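You operate a simulated robot arm through the tools that you are given. There is no shell and no other tool. Be economical: measure what you need, move in short steps, check, and stop when the job is done.

Carry out the task below with a simulated two-armed robot. There is one attempt and no reset: what you move stays moved.

## Task
On the top of the beech table, fold the blue cover cloth in half, so that its two short edges meet.
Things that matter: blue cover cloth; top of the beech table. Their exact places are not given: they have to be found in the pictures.

Only the result counts: the job must be done as asked and must still hold three seconds after the hand-in. Knocking over, shifting, dropping, spilling or breaking anything else fails it. A push-on lid holds only when it is set on centred and level and pressed home; a screw cap is set on level and turned clockwise until tight. Flat cloth is picked up by pressing the open fingertips on it (5 to 10 N) and closing them slowly along it; thin cloth reads only 2 to 8 mm in the jaws.

## Robot
Two 7-joint arms with two-finger parallel grippers on one trunk, on a base that drives. Base frame: it is fixed to the floor where the robot stands at the start and does not move with it; the origin is under the middle of the robot, x ahead of it, y to its left, z up. Units: mm, rad, N and s.
The left shoulder is at the start at [60, 189, 1128], the right one opposite. Places, roughly: top of the beech table [600, 200, 800]. Payload 3.43 kg a hand.
The tool frame of a hand sits at the grasp point between the pads (the TCP): z along the fingers, y along the line on which they close. The tips reach 30 mm beyond it. Largest opening 94 mm; finger width 28, thickness 10; the body of the gripper, 50 by 96 mm, starts 55 mm behind the TCP.
Orientation is told as [roll, pitch, yaw] about the base's x, y, z axes, in that order, counted from this pose: with the fingers straight down and closing along the base's y, the tool's x points along the base's -x, its y along +y and its z along -z.

## Interface
- The arms move only by the tool play_rows. It takes "left_series", "right_series" or both (then of equal length, played together; a hand with none holds still); each is a list that holds one entry, the list of rows, each a list of 7 numbers: the shift along the base's x, y, z in mm, then the turn, a rotation vector about the base's x, y, z in rad, then the gripper command, from -1 (shut) to 1 (fully open), values between in proportion. In form: [[[x, y, z, wx, wy, wz, gripper], ...]]. A call has 1 to 12 rows; each row shifts and turns the commanded pose from where the row before left it. Rows are played at 5 a second. More than 50 mm and 0.15 rad between two rows, or a gripper value outside its range, and nothing of the call is played. Where a pose cannot be reached the arm comes as near as it can. A force on the tool above 40 N (or 10 N above the force at the start of the call, whichever is more), or a blocked arm, ends the call early, and 0.2 s more pass. The fingers move at their own pace (about 153 mm/s each) and stop on an object; they squeeze with about 30 N. The grip force told is the motor's: it shows also when the fingers shut on nothing. Time passes only in rows, and 0.2 s behind the last, so rows that do not move let the fingers close. The reply holds the time, the measured pose of the TCP, the force on the tool along the base axes, the opening and the grip force, in the units named above and with some noise, with the torque about the TCP (base axes, N m) and any sound that the robot's microphone picked up, and new pictures: "show" is both (left out), scene, wrist or none (wrist: the cameras of the hands that moved).
- Cameras (640 x 400 px; columns grow to the right, rows downward): "scene" is now at [2.5, 12, 1661.4]; the picture's right is [0.16, -0.99, 0.00], its down [-0.89, -0.15, -0.44] and it looks along [0.43, 0.07, -0.90] (base axes); focal length 292 px, centre (320, 200). "left" rides on the left gripper at [76, -14, -102] in its tool frame; the picture's right is [0.18, 0.98, 0.00], its down [-0.75, 0.14, -0.64] and it looks along [-0.63, 0.12, 0.77] (tool axes); focal length 243 px, centre (320, 200). "right" rides on the right gripper at [76, 14, -103] in its tool frame; the picture's right is [-0.18, 0.98, 0.00], its down [-0.75, -0.14, -0.64] and it looks along [-0.63, -0.12, 0.77] (tool axes); focal length 243 px, centre (320, 200).
- raise_lower(by): slides the trunk up (or, below 0, down) by that many mm; the arms and the scene camera ride with it, the base frame stays. It gives what a move gives, with no picture.
- base_move(legs): drives the robot by 1 to 6 legs, each [ahead, left, turn to the left] in mm, mm and rad, along the robot's own axes; the way and the turn of a leg run together, so that a leg with both is an arc; at most 1500 mm and 3.142 rad a leg. The arms and the cameras ride along, it lands a little off, and it stops where it bumps. It gives what a move gives, and a new picture of the scene camera.
- pan_tilt(pan, tilt): turns the head with the scene camera to pan (to the left, within 1.501 rad either way) and tilt (down, from -0.506 to 1.204), counted from straight ahead of the robot. It gives what a move gives, and a new picture of the scene camera.
- measure_at(camera, pixels): for up to 12 pixels [column, row] of the newest picture of that camera ("zoom" is the newest enlarged one), the place [x, y, z] in the base frame of the surface seen there, good to about 2 mm. It takes no simulated time.
- inspect(camera, box): a new picture of the part [left, top, right, bottom] of that camera's present view, enlarged. It takes no simulated time.
- hand_in(): hands the job in; it is judged then, once.

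Work in short steps. Measure before you move; look again where a grasp or a placing could have gone wrong, and mend it. You have 80 turns and 260 pictures in all, those below and enlarged ones among them. Open the grippers and draw the arms clear of the work before you hand the job in, unless the task says otherwise; then end with one line.

The tools are called by a JSON object that holds its "method" and its "body". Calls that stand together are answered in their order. play_rows: Moves the arms, as the interface text tells. Its arguments: {"type":"object","properties":{"left_series":{"type":"array"},"right_series":{"type":"array"},"show":{"type":"string","enum":["both","scene","wrist","none"]}},"required":[]} The other tools are called the same way: raise_lower (by) slides the trunk up or down; base_move (legs) drives the base; pan_tilt (pan, tilt) turns the head that bears the scene camera; measure_at (camera, pixels) gives the place of the surface under pixels of a picture; inspect (camera, box) takes an enlarged picture of a part of a camera's view; hand_in () hands the job in.

At the start:

```text
clock: 0.0
left_ee_pos: [438.3, 337.0, 1016.1]
left_ee_rot: [-0.002, -0.001, -0.001]
left_wrist_force: [0.7, 0.5, 0.2]
left_wrist_torque: [0.02, 0.0, -0.03]
left_width: 93.8
left_finger_force: 0.0
right_ee_pos: [347.6, -46.2, 995.9]
right_ee_rot: [0.001, -0.002, -0.001]
right_wrist_force: [0.6, -0.1, 0.0]
right_wrist_torque: [-0.03, -0.03, 0.01]
right_width: 94.0
right_finger_force: 0.0
trunk travel left (down, up): [-800.0, 190.0]
robot x, y, heading: [1.1, 2.2, 0.003]
head pan, tilt: [0.162, 1.117]
```

scene: 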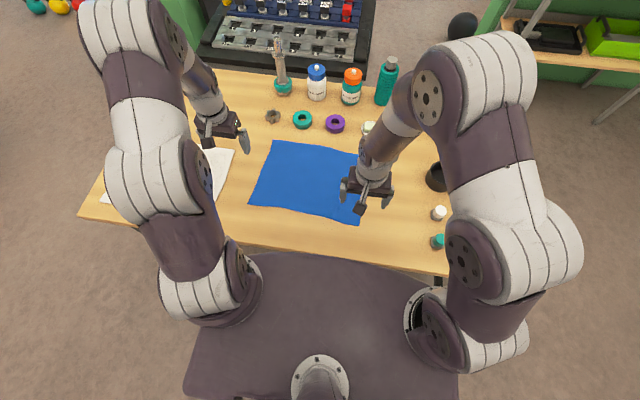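
right: 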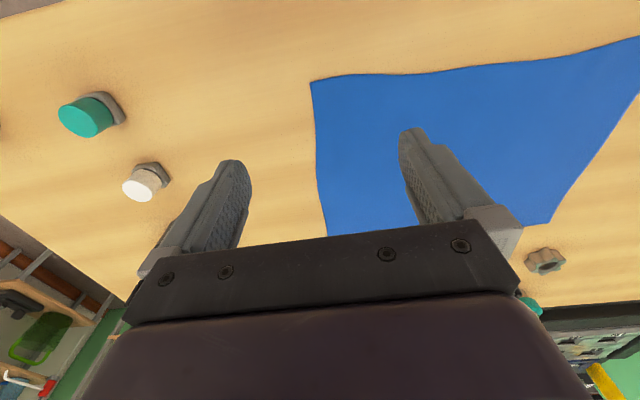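
left: 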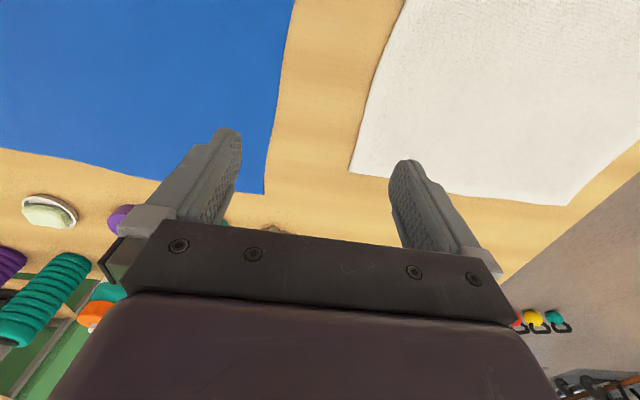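

The blue cloth lies with corners around (270,141), (250,205), (360,223) and near (360,152), partly hidden by the right arm. I measure its corners and the table.

{"method": "measure_at", "body": {"camera": "scene", "pixels": [[272, 142], [251, 204], [359, 222], [356, 153], [310, 180], [315, 146], [262, 173], [305, 214], [300, 235], [222, 155], [214, 200], [335, 124]]}}

{"method": "measure_at", "body": {"camera": "right", "pixels": [[312, 83], [328, 232], [548, 222], [636, 40], [318, 150]]}}

{"method": "inspect", "body": {"camera": "scene", "box": [200, 110, 460, 270]}}

```text
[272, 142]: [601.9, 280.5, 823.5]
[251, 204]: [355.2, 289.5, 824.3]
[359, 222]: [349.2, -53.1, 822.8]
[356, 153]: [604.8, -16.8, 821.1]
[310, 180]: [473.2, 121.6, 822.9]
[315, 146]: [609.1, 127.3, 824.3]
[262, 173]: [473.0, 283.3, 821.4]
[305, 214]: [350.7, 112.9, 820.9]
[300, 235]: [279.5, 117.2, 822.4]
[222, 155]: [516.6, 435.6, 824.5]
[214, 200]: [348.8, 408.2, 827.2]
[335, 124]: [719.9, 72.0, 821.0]
```

```text
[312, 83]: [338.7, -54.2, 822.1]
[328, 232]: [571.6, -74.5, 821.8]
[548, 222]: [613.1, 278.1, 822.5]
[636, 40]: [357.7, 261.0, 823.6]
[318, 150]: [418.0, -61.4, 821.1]
```

```text
2.46 times, centred on (330, 190) of scene
```

zoom: 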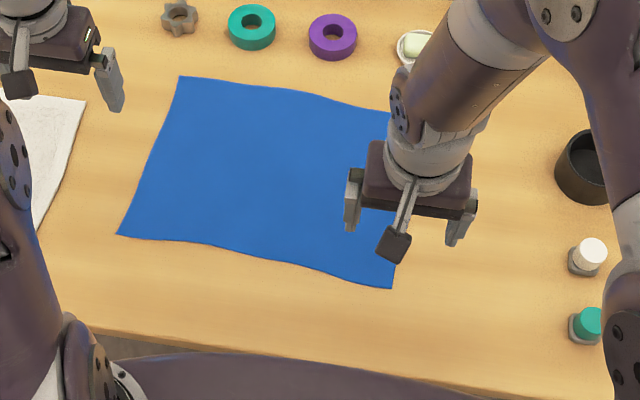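

The cloth spans x≈345–605 and y≈-65–285, so the short edges are the ones at y≈-65 and y≈285. I plan to turn the base so both hands can hold the right edge, so I measure the clearance between base and table first.

{"method": "measure_at", "body": {"camera": "scene", "pixels": [[300, 258], [400, 262], [250, 262], [215, 300], [430, 290], [320, 270], [380, 262], [250, 240], [400, 255], [438, 212], [437, 242], [438, 165]]}}

{"method": "inspect", "body": {"camera": "scene", "box": [180, 220, 500, 400]}}

```text
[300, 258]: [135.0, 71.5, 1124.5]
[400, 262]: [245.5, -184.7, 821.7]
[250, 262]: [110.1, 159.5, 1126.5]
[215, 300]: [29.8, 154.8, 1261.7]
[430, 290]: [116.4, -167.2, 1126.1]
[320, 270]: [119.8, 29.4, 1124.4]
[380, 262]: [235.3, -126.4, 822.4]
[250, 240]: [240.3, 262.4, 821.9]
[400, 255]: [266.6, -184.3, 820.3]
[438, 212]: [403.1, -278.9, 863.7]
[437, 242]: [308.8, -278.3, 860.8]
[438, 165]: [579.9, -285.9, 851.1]
```

```text
2.00 times, centred on (340, 310) of scene
```

zoom: 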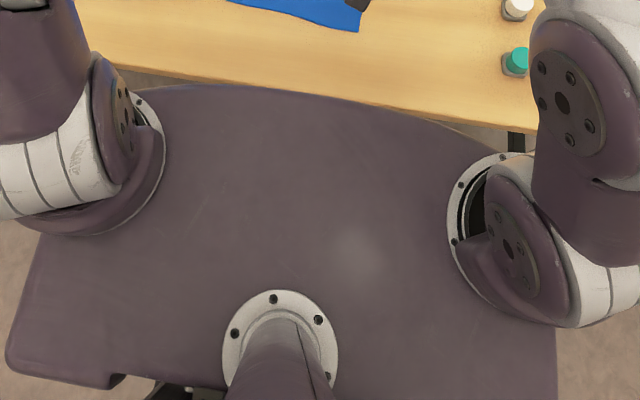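

The torso plate is well above the table, whose front edge is at x≈230. I back off a little, shift left, then turn right 0.70 rad.

{"method": "base_move", "body": {"legs": [[-60, 98, 0], [0, 0, -0.7]]}}

```text
clock: 3.1
left_ee_pos: [492.4, 64.1, 1016.2]
left_ee_rot: [0.001, 0.001, -0.71]
left_wrist_force: [0.5, 0.2, 0.7]
left_wrist_torque: [-0.01, -0.01, 0.0]
left_width: 94.1
left_finger_force: 0.0
right_ee_pos: [171.1, -164.2, 995.5]
right_ee_rot: [0.0, 0.0, -0.712]
right_wrist_force: [-0.2, 0.2, 0.3]
right_wrist_torque: [0.0, 0.0, 0.0]
right_width: 93.9
right_finger_force: 0.1
trunk travel left (down, up): [-800.0, 190.0]
robot x, y, heading: [-61.8, 96.6, -0.71]
head pan, tilt: [0.162, 1.117]
```

scene: 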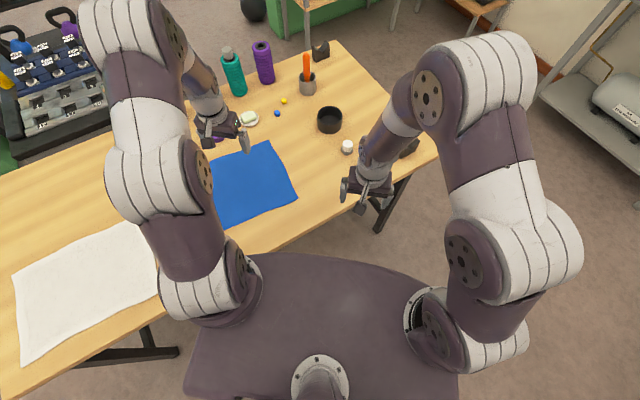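

The turn went freely. The cloth's right corners show at about (268,143) and (297,198); I move 50 mm along base +x and look again.

{"method": "base_move", "body": {"legs": [[38, 32.5, 0]]}}

{"method": "pan_tilt", "body": {"pan": 0.35, "tilt": 1.0}}

```text
clock: 4.0
left_ee_pos: [540.0, 65.4, 1017.1]
left_ee_rot: [0.001, -0.001, -0.708]
left_wrist_force: [0.0, 0.4, -0.4]
left_wrist_torque: [0.0, -0.01, 0.0]
left_width: 93.9
left_finger_force: 0.0
right_ee_pos: [219.7, -164.2, 996.1]
right_ee_rot: [0.003, -0.001, -0.708]
right_wrist_force: [-0.2, 0.5, 0.0]
right_wrist_torque: [-0.01, -0.02, 0.01]
right_width: 94.0
right_finger_force: 0.0
trunk travel left (down, up): [-800.0, 190.0]
robot x, y, heading: [-8.0, 92.8, -0.711]
head pan, tilt: [0.162, 1.117]
```

scene: 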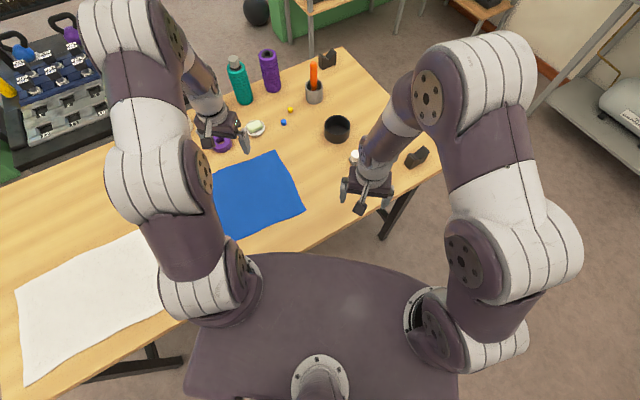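

```text
clock: 4.8
left_ee_pos: [544.5, 65.4, 1016.0]
left_ee_rot: [-0.002, 0.001, -0.707]
left_wrist_force: [-0.8, 0.9, -0.3]
left_wrist_torque: [-0.02, 0.01, 0.03]
left_width: 94.2
left_finger_force: 0.0
right_ee_pos: [222.4, -165.0, 995.1]
right_ee_rot: [-0.002, 0.001, -0.708]
right_wrist_force: [-0.1, 0.8, -0.7]
right_wrist_torque: [-0.02, 0.02, -0.01]
right_width: 93.9
right_finger_force: 0.1
trunk travel left (down, up): [-800.0, 190.0]
robot x, y, heading: [-9.9, 91.5, -0.707]
head pan, tilt: [0.351, 1.0]
```

scene: 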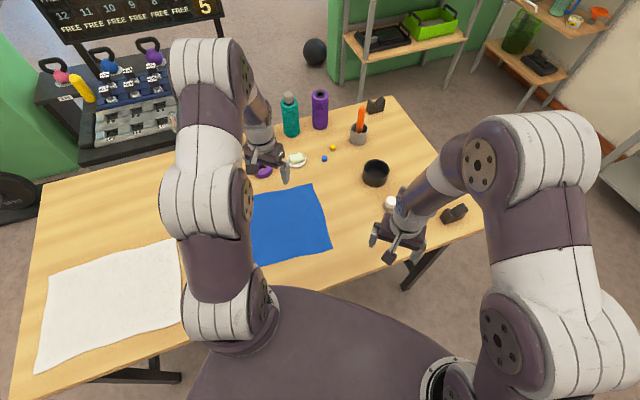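

Both right corners are visible at (312,185) and (331,249). I measure the right edge precisely from an enlarged view.

{"method": "inspect", "body": {"camera": "scene", "box": [220, 150, 400, 280]}}

```text
3.08 times, centred on (310, 215) of scene
```

zoom: 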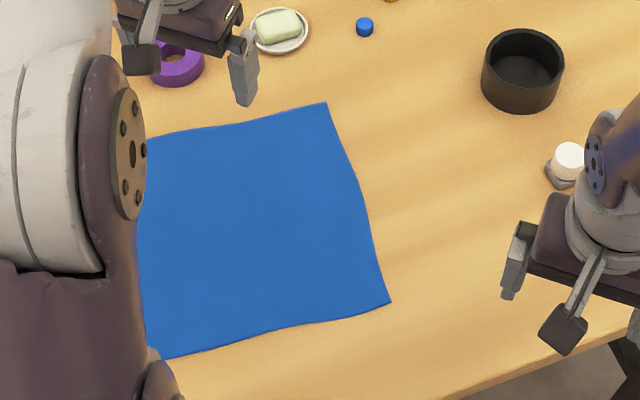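

{"method": "measure_at", "body": {"camera": "zoom", "pixels": [[325, 105], [388, 301], [362, 200], [345, 155], [375, 250], [230, 122], [270, 336], [165, 355], [283, 30], [420, 200], [235, 65], [180, 60]]}}

```text
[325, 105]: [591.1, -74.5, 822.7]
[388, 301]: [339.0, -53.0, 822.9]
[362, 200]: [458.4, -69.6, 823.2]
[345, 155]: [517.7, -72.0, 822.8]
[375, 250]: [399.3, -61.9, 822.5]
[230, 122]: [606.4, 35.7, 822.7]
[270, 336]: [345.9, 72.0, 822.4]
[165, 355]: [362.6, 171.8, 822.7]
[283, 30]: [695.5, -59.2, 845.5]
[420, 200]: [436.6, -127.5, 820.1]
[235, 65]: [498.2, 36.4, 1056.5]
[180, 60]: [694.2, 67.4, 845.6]
```

The right edge runs from (591,-75) to (339,-53) on a table top at z≈821. I bring both hands to hover over its two ends, yawed so the fingers close across the edge and half open.

{"method": "play_rows", "body": {"left_series": [[[4.4, -20.6, -19, 0, 0, 0.128, 0.06], [4.4, -20.6, -19, 0, 0, 0.128, 0.06], [4.4, -20.6, -19, 0, 0, 0.128, 0.06], [4.4, -20.6, -19, 0, 0, 0.128, 0.06], [4.4, -20.6, -19, 0, 0, 0.128, 0.06], [0, 0, 0, 0, 0, 0, 0.06], [0, 0, 0, 0, 0, 0, 0.06]]], "right_series": [[[28.6, 28.8, -15, 0, 0, 0.128, 0.06], [28.6, 28.8, -15, 0, 0, 0.128, 0.06], [28.6, 28.8, -15, 0, 0, 0.128, 0.06], [28.6, 28.8, -15, 0, 0, 0.128, 0.06], [28.6, 28.8, -15, 0, 0, 0.128, 0.06], [0, 0, 0, 0, 0, 0, 0.06], [0, 0, 0, 0, 0, 0, 0.06]]]}}

```text
clock: 6.4
left_ee_pos: [565.2, -40.1, 921.7]
left_ee_rot: [0.001, 0.0, -0.069]
left_wrist_force: [-0.1, -1.0, 0.2]
left_wrist_torque: [0.02, 0.02, -0.01]
left_width: 49.7
left_finger_force: 0.1
right_ee_pos: [368.3, -20.6, 917.3]
right_ee_rot: [-0.001, 0.001, -0.067]
right_wrist_force: [-0.4, -0.7, -0.9]
right_wrist_torque: [0.01, -0.01, 0.02]
right_width: 49.7
right_finger_force: 0.0
trunk travel left (down, up): [-800.0, 190.0]
robot x, y, heading: [-9.6, 93.6, -0.704]
head pan, tilt: [0.351, 1.0]
```

scene: 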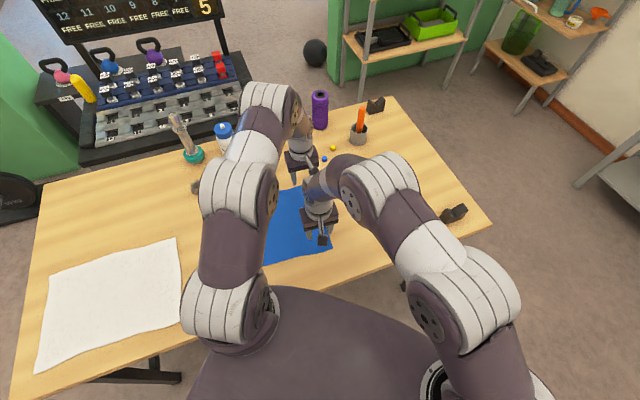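
right: 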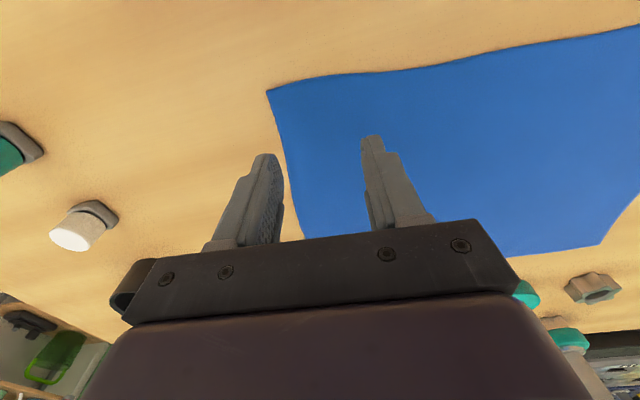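
left: 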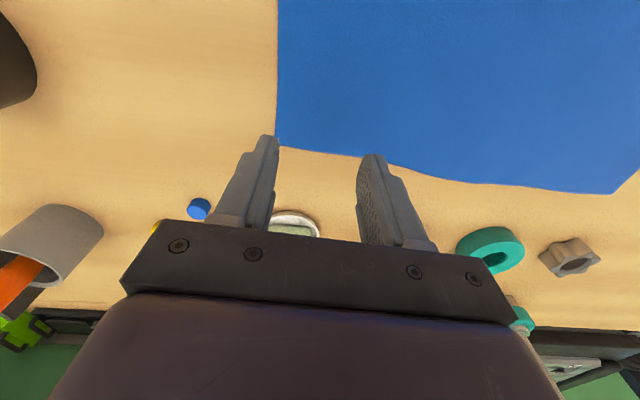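

Both hands hover at the planned spots, with each outer finger about over the cloth's edge. I descend together to just above contact.

{"method": "play_rows", "body": {"left_series": [[[0, 1, -20, 0, 0, 0, 0.06], [0, 1, -20, 0, 0, 0, 0.06], [0, 0, -20, 0, 0, 0, 0.06], [0, 0, -4, 0, 0, 0, 0.06], [0, 0, 0, 0, 0, 0, 0.06]]], "right_series": [[[-1, 0, -20, 0, 0, 0, 0.06], [-1, 0, -20, 0, 0, 0, 0.06], [-1, 0, -18, 0, 0, 0, 0.06], [0, 0, -2, 0, 0, 0, 0.06], [0, 0, 0, 0, 0, 0, 0.06]]], "show": "wrist"}}

```text
clock: 7.6
left_ee_pos: [564.3, -34.8, 857.0]
left_ee_rot: [0.001, -0.001, -0.069]
left_wrist_force: [0.0, -0.1, 0.2]
left_wrist_torque: [0.01, -0.01, 0.0]
left_width: 49.6
left_finger_force: 0.1
right_ee_pos: [361.5, -20.9, 860.0]
right_ee_rot: [0.0, 0.001, -0.07]
right_wrist_force: [-0.3, 0.1, 1.2]
right_wrist_torque: [0.02, -0.02, 0.02]
right_width: 50.0
right_finger_force: 0.0
trunk travel left (down, up): [-800.0, 190.0]
robot x, y, heading: [-11.6, 94.8, -0.709]
head pan, tilt: [0.351, 1.0]
```

right: 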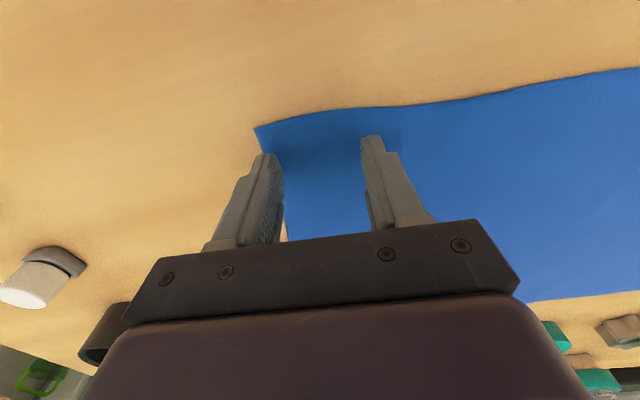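
left: 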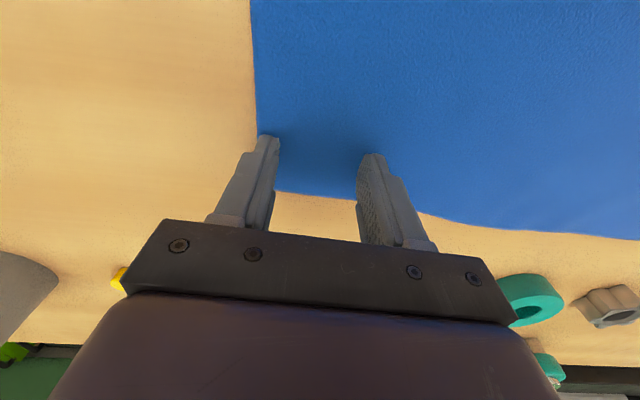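

Fingertips are a few mm above the cloth, with the outer fingers just inside the edge. I press down in small steps, watching the force.

{"method": "play_rows", "body": {"left_series": [[[0, 0, -2, 0, 0, 0, 0.06], [0, 0, -1.5, 0, 0, 0, 0.06], [0, 0, -1, 0, 0, 0, 0.06], [0, 0, 0, 0, 0, 0, 0.06]]], "right_series": [[[0, 0, -3, 0, 0, 0, 0.06], [0, 0, -3, 0, 0, 0, 0.06], [0, 0, -1, 0, 0, 0, 0.06], [0, 0, 0, 0, 0, 0, 0.06]]], "show": "none"}}

```text
clock: 8.6
left_ee_pos: [564.3, -36.2, 853.3]
left_ee_rot: [0.0, 0.0, -0.07]
left_wrist_force: [0.5, 0.0, -0.3]
left_wrist_torque: [-0.03, -0.01, 0.0]
left_width: 49.8
left_finger_force: 0.1
right_ee_pos: [361.6, -22.2, 851.9]
right_ee_rot: [0.0, 0.0, -0.07]
right_wrist_force: [0.8, 0.5, 0.2]
right_wrist_torque: [0.02, 0.0, -0.01]
right_width: 50.1
right_finger_force: 0.1
trunk travel left (down, up): [-800.0, 190.0]
robot x, y, heading: [-12.2, 93.6, -0.709]
head pan, tilt: [0.351, 1.0]
```

No contact force yet, so I go slightly lower.

{"method": "play_rows", "body": {"left_series": [[[0, 0, -1.5, 0, 0, 0, 0.06], [0, 0, -1, 0, 0, 0, 0.06], [0, 0, 0, 0, 0, 0, 0.06]]], "right_series": [[[0, 0, -1, 0, 0, 0, 0.06], [0, 0, -0.5, 0, 0, 0, 0.06], [0, 0, 0, 0, 0, 0, 0.06]]], "show": "none"}}

```text
clock: 9.4
left_ee_pos: [565.2, -36.3, 850.6]
left_ee_rot: [-0.001, -0.003, -0.068]
left_wrist_force: [-1.5, 1.2, 12.5]
left_wrist_torque: [-0.15, 0.04, 0.01]
left_width: 49.8
left_finger_force: 0.1
right_ee_pos: [361.0, -20.3, 852.1]
right_ee_rot: [0.0, -0.001, -0.068]
right_wrist_force: [-0.1, -0.4, -0.2]
right_wrist_torque: [-0.01, -0.03, -0.02]
right_width: 50.0
right_finger_force: 0.1
trunk travel left (down, up): [-800.0, 190.0]
robot x, y, heading: [-11.5, 95.6, -0.708]
head pan, tilt: [0.351, 1.0]
```

Left presses with 12.5 N, a bit much, and right is not yet in contact. I ease left up 0.4 mm and lower right 1.2 mm.

{"method": "play_rows", "body": {"left_series": [[[0, 0, 0, 0, 0, 0, 0.06], [0, 0, 0.4, 0, 0, 0, 0.06], [0, 0, 0, 0, 0, 0, 0.06]]], "right_series": [[[0, 0, -0.7, 0, 0, 0, 0.06], [0, 0, -0.5, 0, 0, 0, 0.06], [0, 0, 0, 0, 0, 0, 0.06]]], "show": "none"}}

```text
clock: 10.2
left_ee_pos: [563.9, -36.4, 851.9]
left_ee_rot: [-0.002, -0.004, -0.069]
left_wrist_force: [-0.2, -3.2, 14.7]
left_wrist_torque: [-0.35, 0.05, 0.04]
left_width: 50.1
left_finger_force: 0.3
right_ee_pos: [359.9, -21.5, 851.1]
right_ee_rot: [0.0, -0.002, -0.07]
right_wrist_force: [1.0, -0.2, 2.8]
right_wrist_torque: [0.01, -0.01, 0.0]
right_width: 49.8
right_finger_force: 0.0
trunk travel left (down, up): [-800.0, 190.0]
robot x, y, heading: [-12.4, 94.6, -0.706]
head pan, tilt: [0.351, 1.0]
```

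Left still reads about 14 N and right 2.8 N; I correct each a little more.

{"method": "play_rows", "body": {"left_series": [[[0, 0, 0.6, 0, 0, 0, 0.06], [0, 0, 0, 0, 0, 0, 0.06]]], "right_series": [[[0, 0, -0.5, 0, 0, 0, 0.06], [0, 0, 0, 0, 0, 0, 0.06]]], "show": "none"}}

```text
clock: 10.8
left_ee_pos: [563.7, -34.9, 851.4]
left_ee_rot: [0.001, -0.002, -0.071]
left_wrist_force: [1.7, -1.0, 9.9]
left_wrist_torque: [-0.24, -0.07, 0.04]
left_width: 50.1
left_finger_force: 0.1
right_ee_pos: [360.0, -21.9, 852.3]
right_ee_rot: [0.0, -0.001, -0.069]
right_wrist_force: [-1.0, -0.1, 12.2]
right_wrist_torque: [-0.05, 0.1, -0.01]
right_width: 49.8
right_finger_force: 0.1
trunk travel left (down, up): [-800.0, 190.0]
robot x, y, heading: [-11.0, 94.7, -0.712]
head pan, tilt: [0.351, 1.0]
```

Both press with about 10 N. Now I close both grippers slowly along the cloth.

{"method": "play_rows", "body": {"left_series": [[[0, 0, 0.1, 0, 0, 0, -0.04], [0, 0, 0, 0, 0, 0, -0.14], [0, 0, 0, 0, 0, 0, -0.24], [0, 0, 0, 0, 0, 0, -0.34], [0, 0, 0, 0, 0, 0, -0.44], [0, 0, 0, 0, 0, 0, -0.54], [0, 0, 0, 0, 0, 0, -0.64], [0, 0, 0, 0, 0, 0, -0.74], [0, 0, 0, 0, 0, 0, -0.84], [0, 0, 0, 0, 0, 0, -0.94], [0, 0, 0, 0, 0, 0, -1], [0, 0, 0, 0, 0, 0, -1]]], "right_series": [[[0, 0, 0.3, 0, 0, 0, -0.04], [0, 0, 0, 0, 0, 0, -0.14], [0, 0, 0, 0, 0, 0, -0.24], [0, 0, 0, 0, 0, 0, -0.34], [0, 0, 0, 0, 0, 0, -0.44], [0, 0, 0, 0, 0, 0, -0.54], [0, 0, 0, 0, 0, 0, -0.64], [0, 0, 0, 0, 0, 0, -0.74], [0, 0, 0, 0, 0, 0, -0.84], [0, 0, 0, 0, 0, 0, -0.94], [0, 0, 0, 0, 0, 0, -1], [0, 0, 0, 0, 0, 0, -1]]]}}

```text
clock: 13.4
left_ee_pos: [563.2, -35.5, 852.4]
left_ee_rot: [0.0, -0.001, -0.07]
left_wrist_force: [-0.6, 1.7, 3.8]
left_wrist_torque: [0.04, 0.03, -0.01]
left_width: 8.5
left_finger_force: 30.2
right_ee_pos: [360.7, -20.6, 850.4]
right_ee_rot: [0.001, -0.001, -0.069]
right_wrist_force: [2.9, -3.0, 21.2]
right_wrist_torque: [-0.11, 0.03, -0.02]
right_width: 3.1
right_finger_force: 30.0
trunk travel left (down, up): [-800.0, 190.0]
robot x, y, heading: [-13.3, 94.5, -0.706]
head pan, tilt: [0.351, 1.0]
```

scene: 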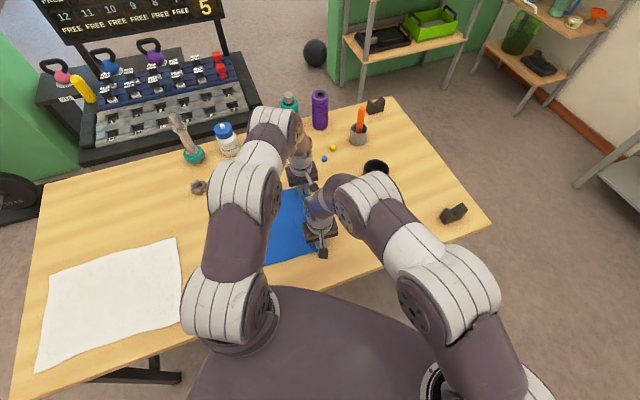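
right: 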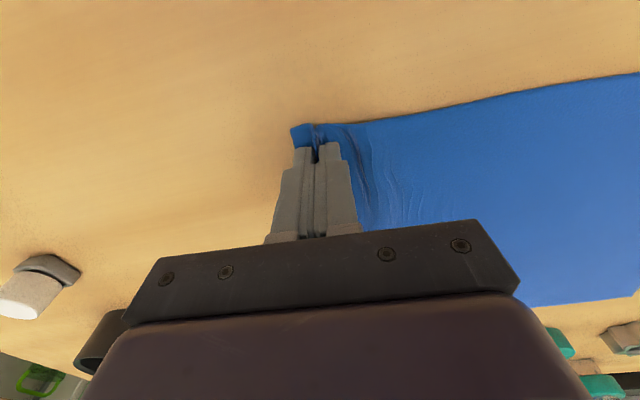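
left: 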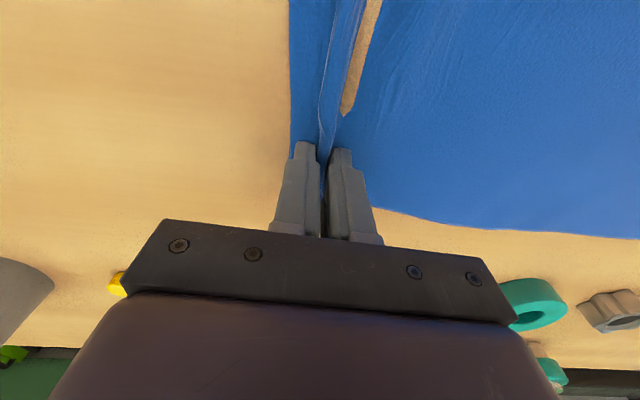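

Both jaws read cloth (8.5 and 3.1 mm) and the pictures show pinched ridges. I lift slightly with a small move inward and check that both hold.

{"method": "play_rows", "body": {"left_series": [[[0, 2, 8, 0, 0, 0, -1], [0, 4, 12, 0, 0, 0, -1], [0, 8, 15, 0, 0, 0, -1], [0, 10, 15, 0, 0, 0, -1], [0, 12, 15, 0, 0, 0, -1], [0, 14, 15, 0, 0, 0, -1], [0, 0, 0, 0, 0, 0, -1]]], "right_series": [[[0, 2, 8, 0, 0, 0, -1], [0, 4, 12, 0, 0, 0, -1], [0, 8, 15, 0, 0, 0, -1], [0, 10, 15, 0, 0, 0, -1], [0, 12, 15, 0, 0, 0, -1], [0, 14, 15, 0, 0, 0, -1], [0, 0, 0, 0, 0, 0, -1]]]}}

```text
clock: 15.0
left_ee_pos: [565.7, 14.1, 931.1]
left_ee_rot: [-0.001, 0.001, -0.069]
left_wrist_force: [-2.1, -0.5, -0.4]
left_wrist_torque: [0.02, 0.1, 0.01]
left_width: 2.4
left_finger_force: 30.1
right_ee_pos: [360.9, 30.5, 931.1]
right_ee_rot: [-0.001, -0.001, -0.069]
right_wrist_force: [3.4, -0.6, 0.2]
right_wrist_torque: [0.04, -0.08, 0.02]
right_width: 2.8
right_finger_force: 29.5
trunk travel left (down, up): [-800.0, 190.0]
robot x, y, heading: [-15.4, 98.1, -0.711]
head pan, tilt: [0.351, 1.0]
```

scene: 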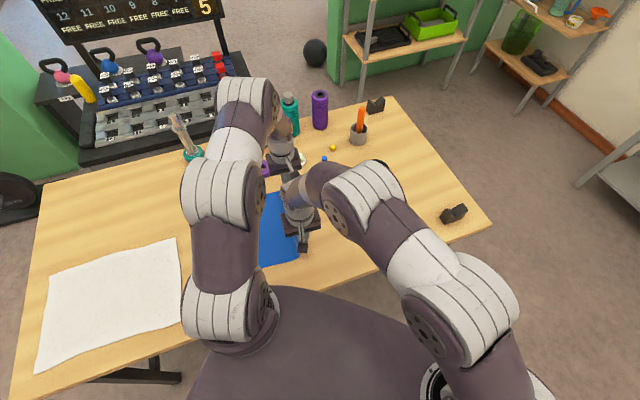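
right: 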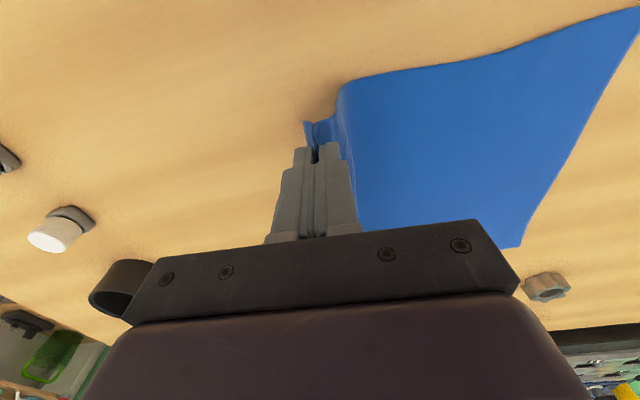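
left: 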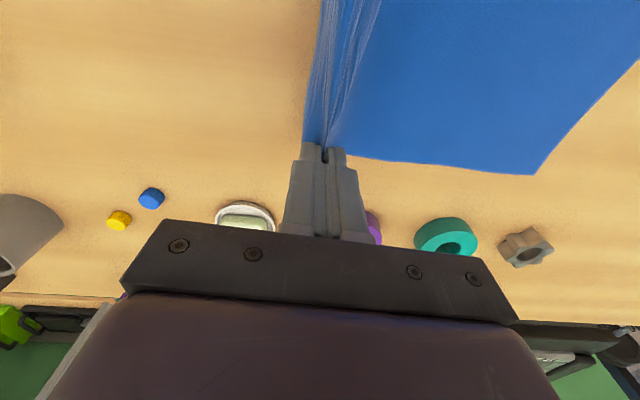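

Both hands hold the edge about 80 mm up. I drive the base 160 mm along base +y so the edge travels over to the left, as the arms would get in each other's way otherwise.

{"method": "base_move", "body": {"legs": [[-52, 60.7, 0], [-52, 60.7, 0]]}}

{"method": "play_rows", "body": {"left_series": [[[0, 0, 0, 0, 0, 0, -1]]], "right_series": [[[0, 0, 0, 0, 0, 0, -1]]], "show": "wrist"}}

```text
clock: 16.7
left_ee_pos: [564.4, 176.4, 930.3]
left_ee_rot: [0.0, 0.002, -0.069]
left_wrist_force: [-2.7, 1.4, 0.4]
left_wrist_torque: [-0.03, 0.06, 0.0]
left_width: 2.6
left_finger_force: 30.4
right_ee_pos: [360.5, 190.7, 930.9]
right_ee_rot: [-0.003, 0.0, -0.068]
right_wrist_force: [3.3, -0.3, 0.8]
right_wrist_torque: [-0.01, -0.07, 0.04]
right_width: 2.8
right_finger_force: 30.5
trunk travel left (down, up): [-800.0, 190.0]
robot x, y, heading: [-10.4, 253.1, -0.707]
head pan, tilt: [0.351, 1.0]
```

scene: 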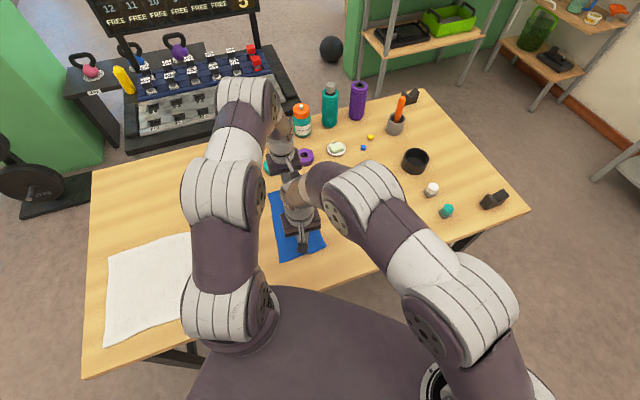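

```text
clock: 17.1
left_ee_pos: [565.6, 172.0, 932.4]
left_ee_rot: [0.001, 0.0, -0.068]
left_wrist_force: [-1.7, 0.0, 0.0]
left_wrist_torque: [0.01, 0.1, -0.02]
left_width: 2.4
left_finger_force: 30.1
right_ee_pos: [360.8, 187.2, 930.6]
right_ee_rot: [0.002, 0.001, -0.068]
right_wrist_force: [2.9, 0.6, -0.2]
right_wrist_torque: [-0.01, -0.06, -0.04]
right_width: 2.9
right_finger_force: 30.3
trunk travel left (down, up): [-800.0, 190.0]
robot x, y, heading: [-11.1, 250.7, -0.705]
head pan, tilt: [0.351, 1.0]
```

right: 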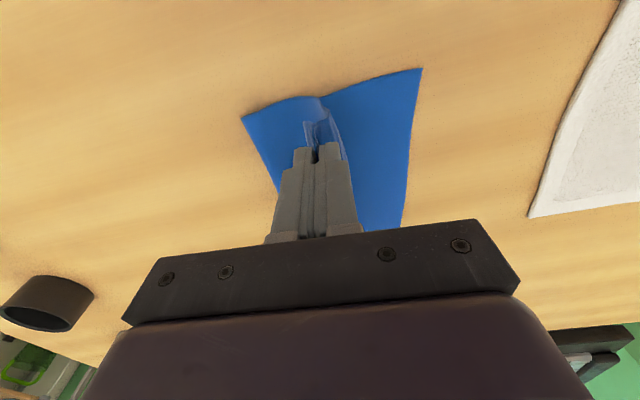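
left: 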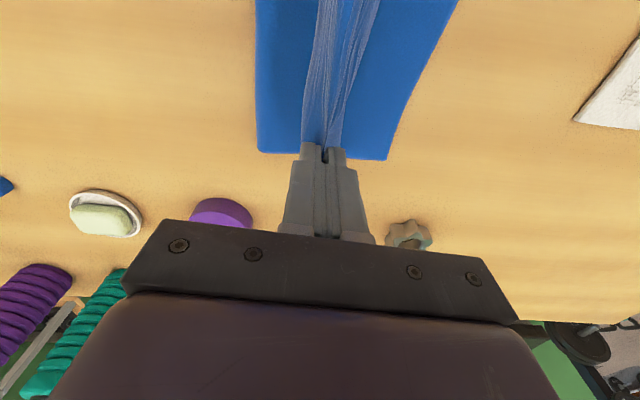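

The fold is forming well. I measure the lower layer's left corners, (386,159) in the left picture and (421,68) in the right one, and the current crease.

{"method": "measure_at", "body": {"camera": "left", "pixels": [[385, 157], [259, 149], [440, 40]]}}

{"method": "measure_at", "body": {"camera": "right", "pixels": [[420, 70], [245, 117], [410, 150]]}}

```text
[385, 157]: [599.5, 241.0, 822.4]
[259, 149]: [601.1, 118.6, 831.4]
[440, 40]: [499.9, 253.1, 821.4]
```

```text
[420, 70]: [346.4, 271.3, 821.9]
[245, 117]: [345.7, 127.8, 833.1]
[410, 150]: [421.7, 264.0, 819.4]
```

The lower left edge now runs from (600,241) to (346,271). The pinch sits about 35 mm in from the cloth edge, so I lower the pinch points to y≈212 (left) and y≈237 (right), just above the lower layer.

{"method": "play_rows", "body": {"left_series": [[[1, 8, -8, 0, 0, 0, -1], [1, 8, -10, 0, 0, 0, -1], [1, 8, -12, 0, 0, 0, -1], [1, 8, -14, 0, 0, 0, -1], [1, 8, -10, 0, 0, 0, -1], [0, 0, -6, 0, 0, 0, -1], [0, 0, 0, 0, 0, 0, -1]]], "right_series": [[[1.6, 10, -8, 0, 0, 0, -1], [1.6, 10, -10, 0, 0, 0, -1], [1.6, 10, -12, 0, 0, 0, -1], [1.6, 10, -14, 0, 0, 0, -1], [1.6, 10, -10, 0, 0, 0, -1], [0, 0, -6, 0, 0, 0, -1], [0, 0, 0, 0, 0, 0, -1]]]}}

```text
clock: 18.7
left_ee_pos: [570.2, 214.4, 871.8]
left_ee_rot: [0.0, 0.001, -0.069]
left_wrist_force: [-0.8, 0.3, 0.6]
left_wrist_torque: [0.01, -0.01, 0.03]
left_width: 2.4
left_finger_force: 30.4
right_ee_pos: [368.8, 239.1, 871.8]
right_ee_rot: [-0.001, -0.002, -0.068]
right_wrist_force: [-0.2, 0.2, -0.2]
right_wrist_torque: [0.03, 0.0, 0.0]
right_width: 2.9
right_finger_force: 30.2
trunk travel left (down, up): [-800.0, 190.0]
robot x, y, heading: [-12.3, 251.9, -0.708]
head pan, tilt: [0.351, 1.0]
```

scene: 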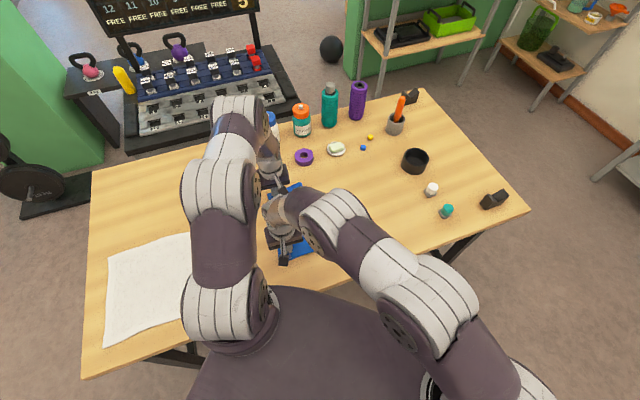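
right: 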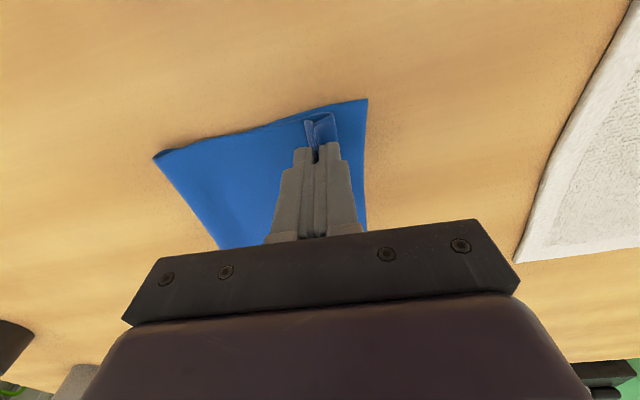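
left: 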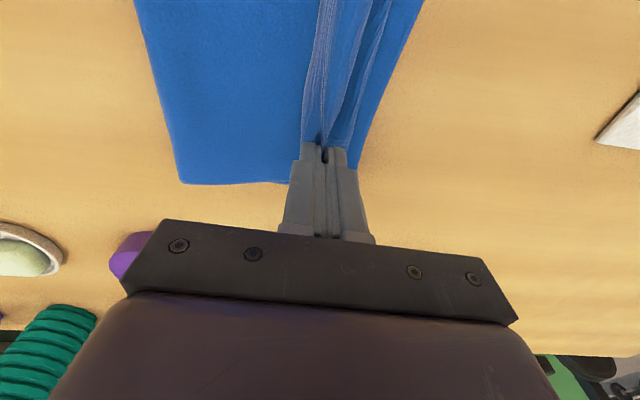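

The fold is nearly laid. I look closely at both pinches to see where the free tail of the edge lies before letting go.

{"method": "inspect", "body": {"camera": "right", "box": [220, 80, 420, 205]}}

{"method": "inspect", "body": {"camera": "left", "box": [220, 0, 460, 190]}}

```text
3.20 times, centred on (320, 142) of right
```

zoom: 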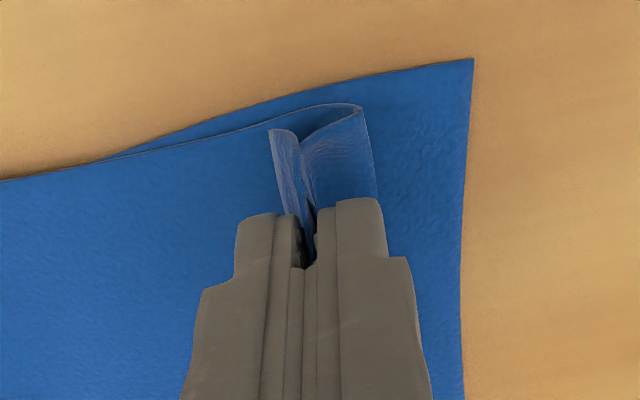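

```text
2.11 times, centred on (340, 95) of left
```

zoom: 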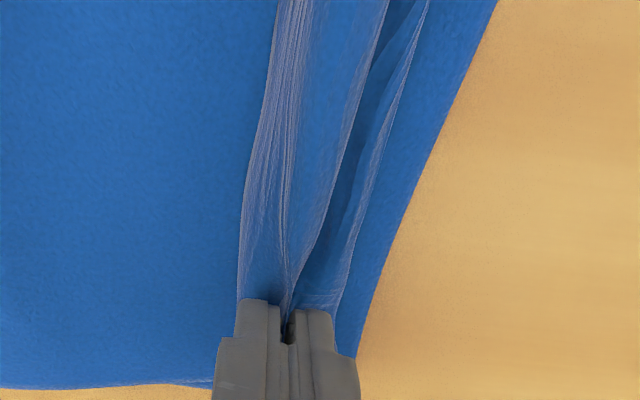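

The pinched lip stands up with its free edge pointing to -y. I open both grippers gently and lift straight up to see how the edge relaxes.

{"method": "play_rows", "body": {"left_series": [[[0, 0, -4, 0, 0, 0, -1], [0, 0, 0, 0, 0, 0, -0.6], [0, 0, 0, 0, 0, 0, -0.5], [0, 0, 15, 0, 0, 0, -0.4], [0, 0, 25, 0, 0, 0, -0.3], [0, 0, 40, 0, 0, 0, -0.3]]], "right_series": [[[0, 0, -4, 0, 0, 0, -1], [0, 0, 0, 0, 0, 0, -0.6], [0, 0, 0, 0, 0, 0, -0.5], [0, 0, 15, 0, 0, 0, -0.4], [0, 0, 25, 0, 0, 0, -0.3], [0, 0, 40, 0, 0, 0, -0.3]]]}}

```text
clock: 20.1
left_ee_pos: [569.3, 217.8, 951.9]
left_ee_rot: [0.001, -0.002, -0.069]
left_wrist_force: [-0.5, -0.7, 1.4]
left_wrist_torque: [0.01, -0.02, 0.01]
left_width: 32.7
left_finger_force: 0.0
right_ee_pos: [369.7, 240.1, 948.6]
right_ee_rot: [0.0, 0.0, -0.067]
right_wrist_force: [-0.9, -1.2, 0.1]
right_wrist_torque: [-0.01, -0.01, 0.0]
right_width: 33.1
right_finger_force: 0.1
trunk travel left (down, up): [-800.0, 190.0]
robot x, y, heading: [-11.5, 256.1, -0.707]
head pan, tilt: [0.351, 1.0]
```

scene: 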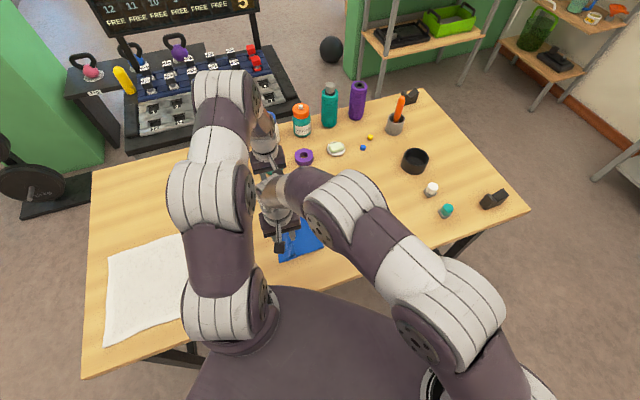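
right: 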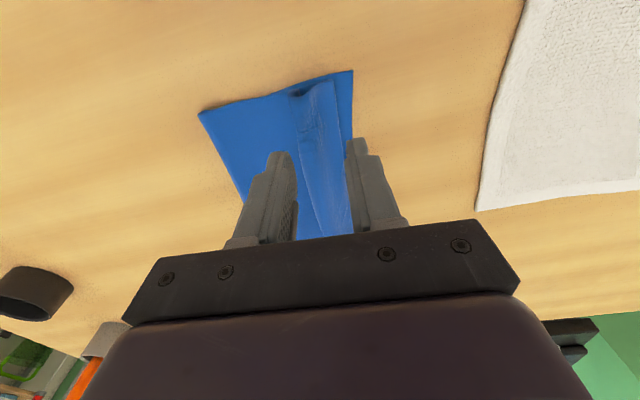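
left: 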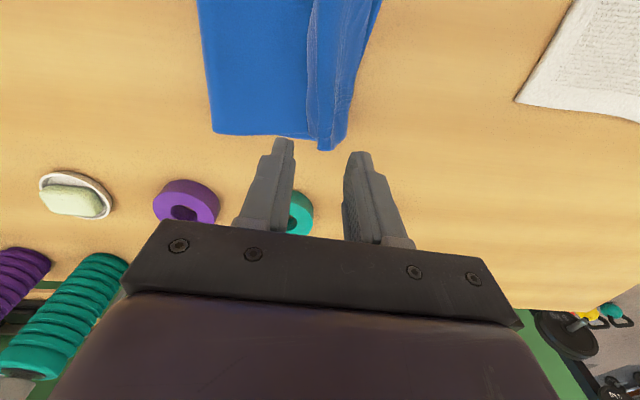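

As feared, a strip of the edge is folded back on top. I look closely to measure it.

{"method": "inspect", "body": {"camera": "left", "box": [180, 0, 420, 160]}}

{"method": "measure_at", "body": {"camera": "left", "pixels": [[215, 131], [318, 138], [331, 149], [350, 100], [307, 90], [312, 40]]}}

{"method": "inspect", "body": {"camera": "right", "box": [180, 50, 400, 240]}}

{"method": "measure_at", "body": {"camera": "right", "pixels": [[200, 113], [352, 71], [333, 90], [290, 96], [303, 160], [342, 160], [352, 110], [318, 232]]}}

```text
2.50 times, centred on (300, 80) of left
```

zoom: 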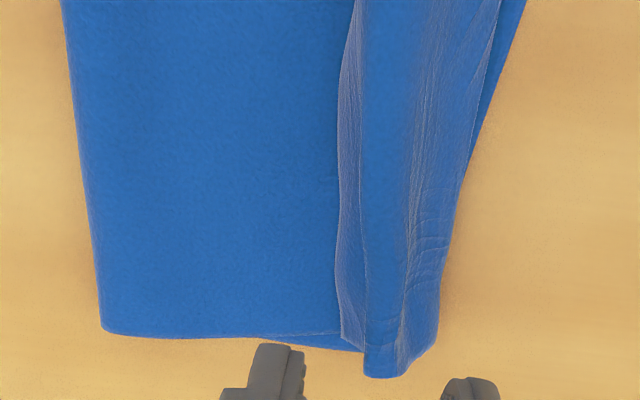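

```text
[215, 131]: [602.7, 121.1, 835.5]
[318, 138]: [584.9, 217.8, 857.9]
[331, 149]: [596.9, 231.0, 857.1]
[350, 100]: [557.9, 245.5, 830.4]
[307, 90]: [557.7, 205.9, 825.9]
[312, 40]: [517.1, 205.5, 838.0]
```

```text
2.11 times, centred on (290, 145) of right
```

zoom: 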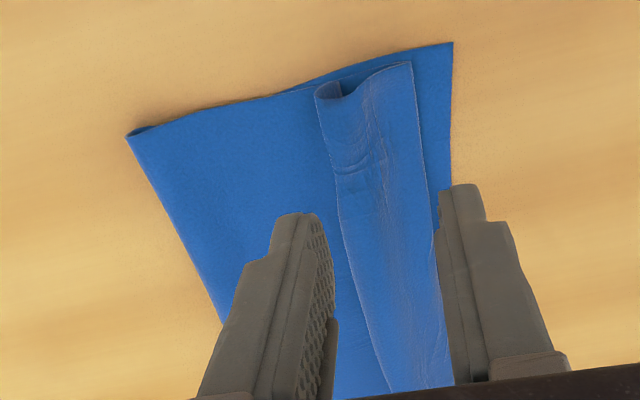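

```text
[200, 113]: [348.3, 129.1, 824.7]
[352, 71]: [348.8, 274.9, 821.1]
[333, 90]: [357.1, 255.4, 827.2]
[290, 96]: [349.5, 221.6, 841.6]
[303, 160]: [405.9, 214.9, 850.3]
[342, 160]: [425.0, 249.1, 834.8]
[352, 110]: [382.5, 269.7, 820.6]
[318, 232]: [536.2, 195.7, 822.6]
```

The geometry of the strip is unclear, so I draw the hands back for a clean view: right back and to -y, left back and to +y.

{"method": "play_rows", "body": {"left_series": [[[-5, 15, 25, 0, 0, 0, 0], [-20, 20, 25, 0, 0, 0, 0], [-30, 20, 10, 0, 0, 0, 0], [-30, 20, 0, 0, 0, 0, 0], [-30, 20, 0, 0, 0, 0, 0], [0, 0, 0, 0, 0, 0, 0]]], "right_series": [[[-10, -30, 20, 0, 0, 0, 0], [-25, -35, 20, 0, 0, 0, 0], [-25, -35, 10, 0, 0, 0, 0], [-25, -35, 0, 0, 0, 0, 0], [-25, -35, 0, 0, 0, 0, 0], [0, 0, 0, 0, 0, 0, 0]]]}}

{"method": "inspect", "body": {"camera": "scene", "box": [220, 160, 360, 280]}}

```text
clock: 21.5
left_ee_pos: [458.1, 310.8, 1010.0]
left_ee_rot: [-0.001, 0.002, -0.068]
left_wrist_force: [-0.3, -0.5, -0.4]
left_wrist_torque: [0.0, 0.04, 0.01]
left_width: 47.1
left_finger_force: 0.1
right_ee_pos: [261.8, 71.9, 995.0]
right_ee_rot: [0.001, 0.002, -0.068]
right_wrist_force: [0.4, 0.6, -0.4]
right_wrist_torque: [0.0, 0.07, 0.01]
right_width: 47.3
right_finger_force: 0.1
trunk travel left (down, up): [-800.0, 190.0]
robot x, y, heading: [-14.3, 252.7, -0.711]
head pan, tilt: [0.351, 1.0]
```

scene: 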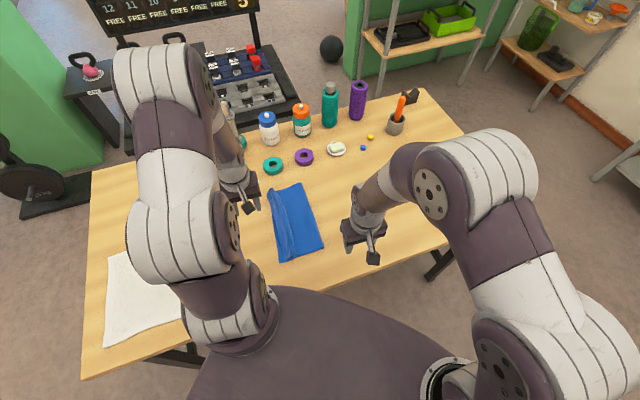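
right: 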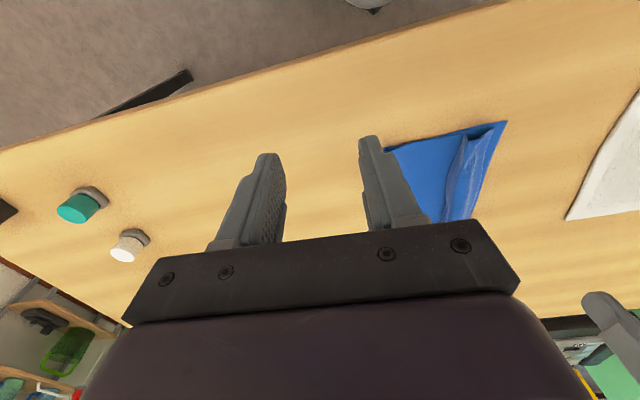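
left: 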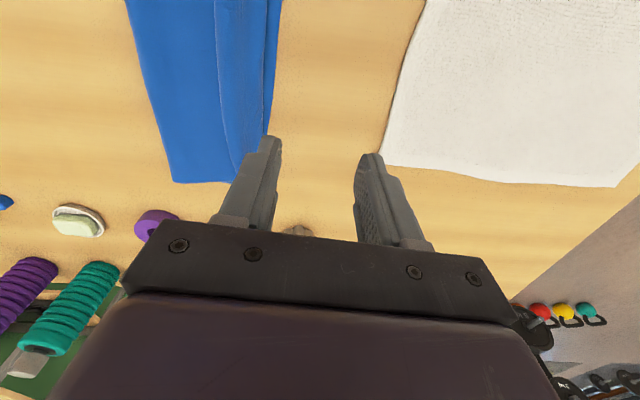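

```text
3.33 times, centred on (290, 220) of scene
```

zoom: 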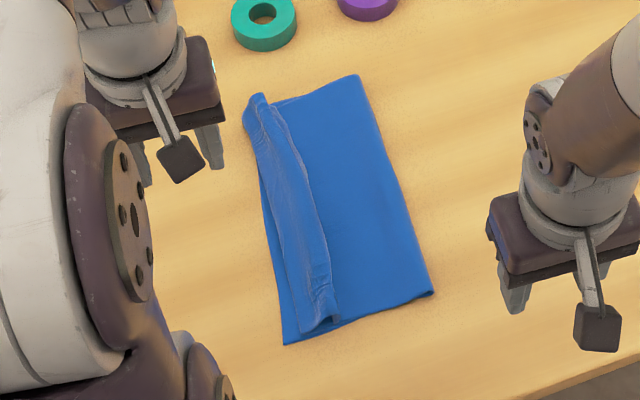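

Now it's clear: a ~40 mm strip with the free edge is folded back on top, its free edge raised at zoom line (275,105)–(338,318). I measure along it so I can pinch that raised free edge directly.

{"method": "measure_at", "body": {"camera": "zoom", "pixels": [[272, 108], [285, 135], [305, 190], [320, 240], [330, 285], [337, 318], [258, 100], [318, 328], [310, 290], [350, 230], [430, 292], [358, 78]]}}

{"method": "inspect", "body": {"camera": "right", "box": [370, 100, 530, 230]}}

{"method": "inspect", "body": {"camera": "left", "box": [110, 0, 310, 190]}}

```text
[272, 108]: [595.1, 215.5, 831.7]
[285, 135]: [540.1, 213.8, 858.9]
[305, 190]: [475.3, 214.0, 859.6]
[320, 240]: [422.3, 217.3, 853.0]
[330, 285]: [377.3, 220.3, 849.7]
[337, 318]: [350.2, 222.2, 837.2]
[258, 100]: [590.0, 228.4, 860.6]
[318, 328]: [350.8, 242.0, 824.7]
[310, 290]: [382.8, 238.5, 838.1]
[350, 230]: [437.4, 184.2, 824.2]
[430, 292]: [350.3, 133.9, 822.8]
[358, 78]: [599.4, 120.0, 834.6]
```

```text
3.08 times, centred on (450, 165) of right
```

zoom: 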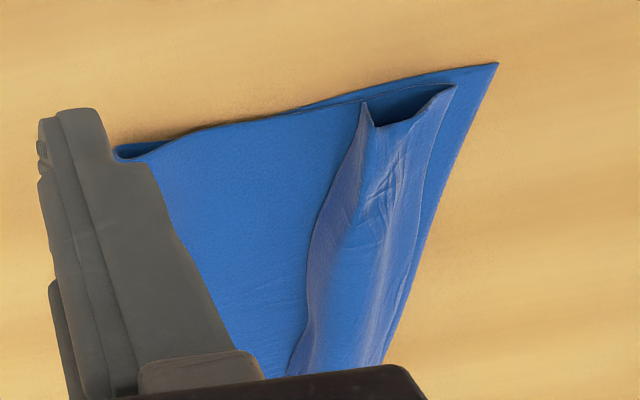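

```text
2.11 times, centred on (210, 95) of left
```

zoom: 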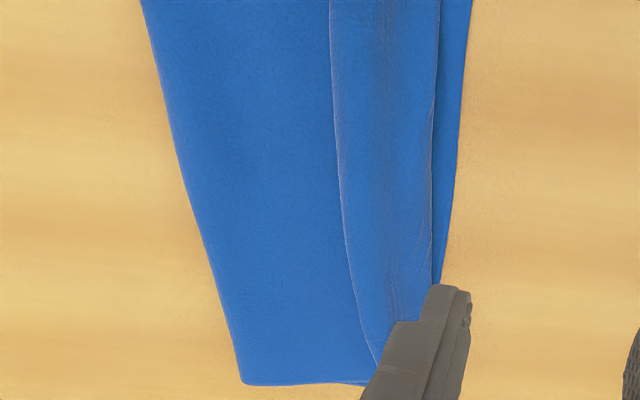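

The free edge is raised at y≈214–220, z≈840–860, hovering over the body. I move both hands above it to straddle it with the fingers 40 mm open.

{"method": "play_rows", "body": {"left_series": [[[21.2, -17.4, -16, 0, 0, 0, -0.15], [21.2, -17.4, -16, 0, 0, 0, -0.15], [21.2, -17.4, -16, 0, 0, 0, -0.15], [21.2, -17.4, -16, 0, 0, 0, -0.15], [21.2, -17.4, -16, 0, 0, 0, -0.15], [0, 0, -20, 0, 0, 0, -0.15], [0, 0, 0, 0, 0, 0, -0.15]]], "right_series": [[[22.6, 31.2, -13, 0, 0, 0, -0.15], [22.6, 31.2, -13, 0, 0, 0, -0.15], [22.6, 31.2, -13, 0, 0, 0, -0.15], [22.6, 31.2, -13, 0, 0, 0, -0.15], [22.6, 31.2, -13, 0, 0, 0, -0.15], [0, 0, -20, 0, 0, 0, -0.15], [0, 0, 0, 0, 0, 0, -0.15]]], "show": "wrist"}}

```text
clock: 23.1
left_ee_pos: [562.7, 221.4, 904.6]
left_ee_rot: [-0.001, 0.0, -0.069]
left_wrist_force: [-0.4, -0.5, 0.5]
left_wrist_torque: [0.03, -0.01, 0.02]
left_width: 39.8
left_finger_force: 0.0
right_ee_pos: [372.8, 223.7, 909.7]
right_ee_rot: [0.0, 0.0, -0.068]
right_wrist_force: [-0.1, -0.9, 0.1]
right_wrist_torque: [0.0, -0.03, 0.02]
right_width: 39.9
right_finger_force: 0.1
trunk travel left (down, up): [-800.0, 190.0]
robot x, y, heading: [-10.7, 252.7, -0.707]
head pan, tilt: [0.351, 1.0]
```

right: 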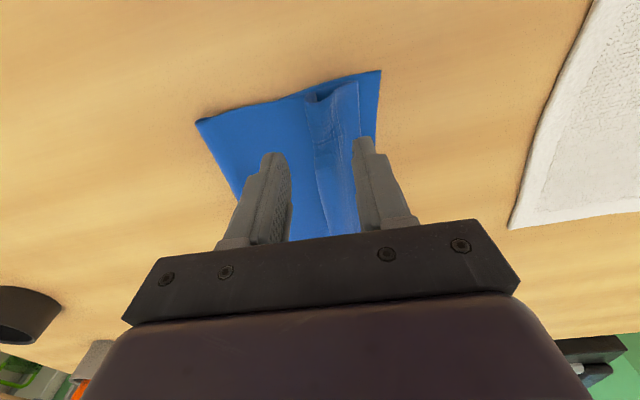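
left: 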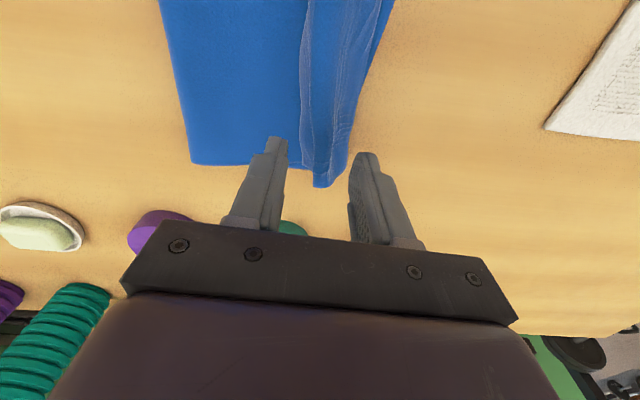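

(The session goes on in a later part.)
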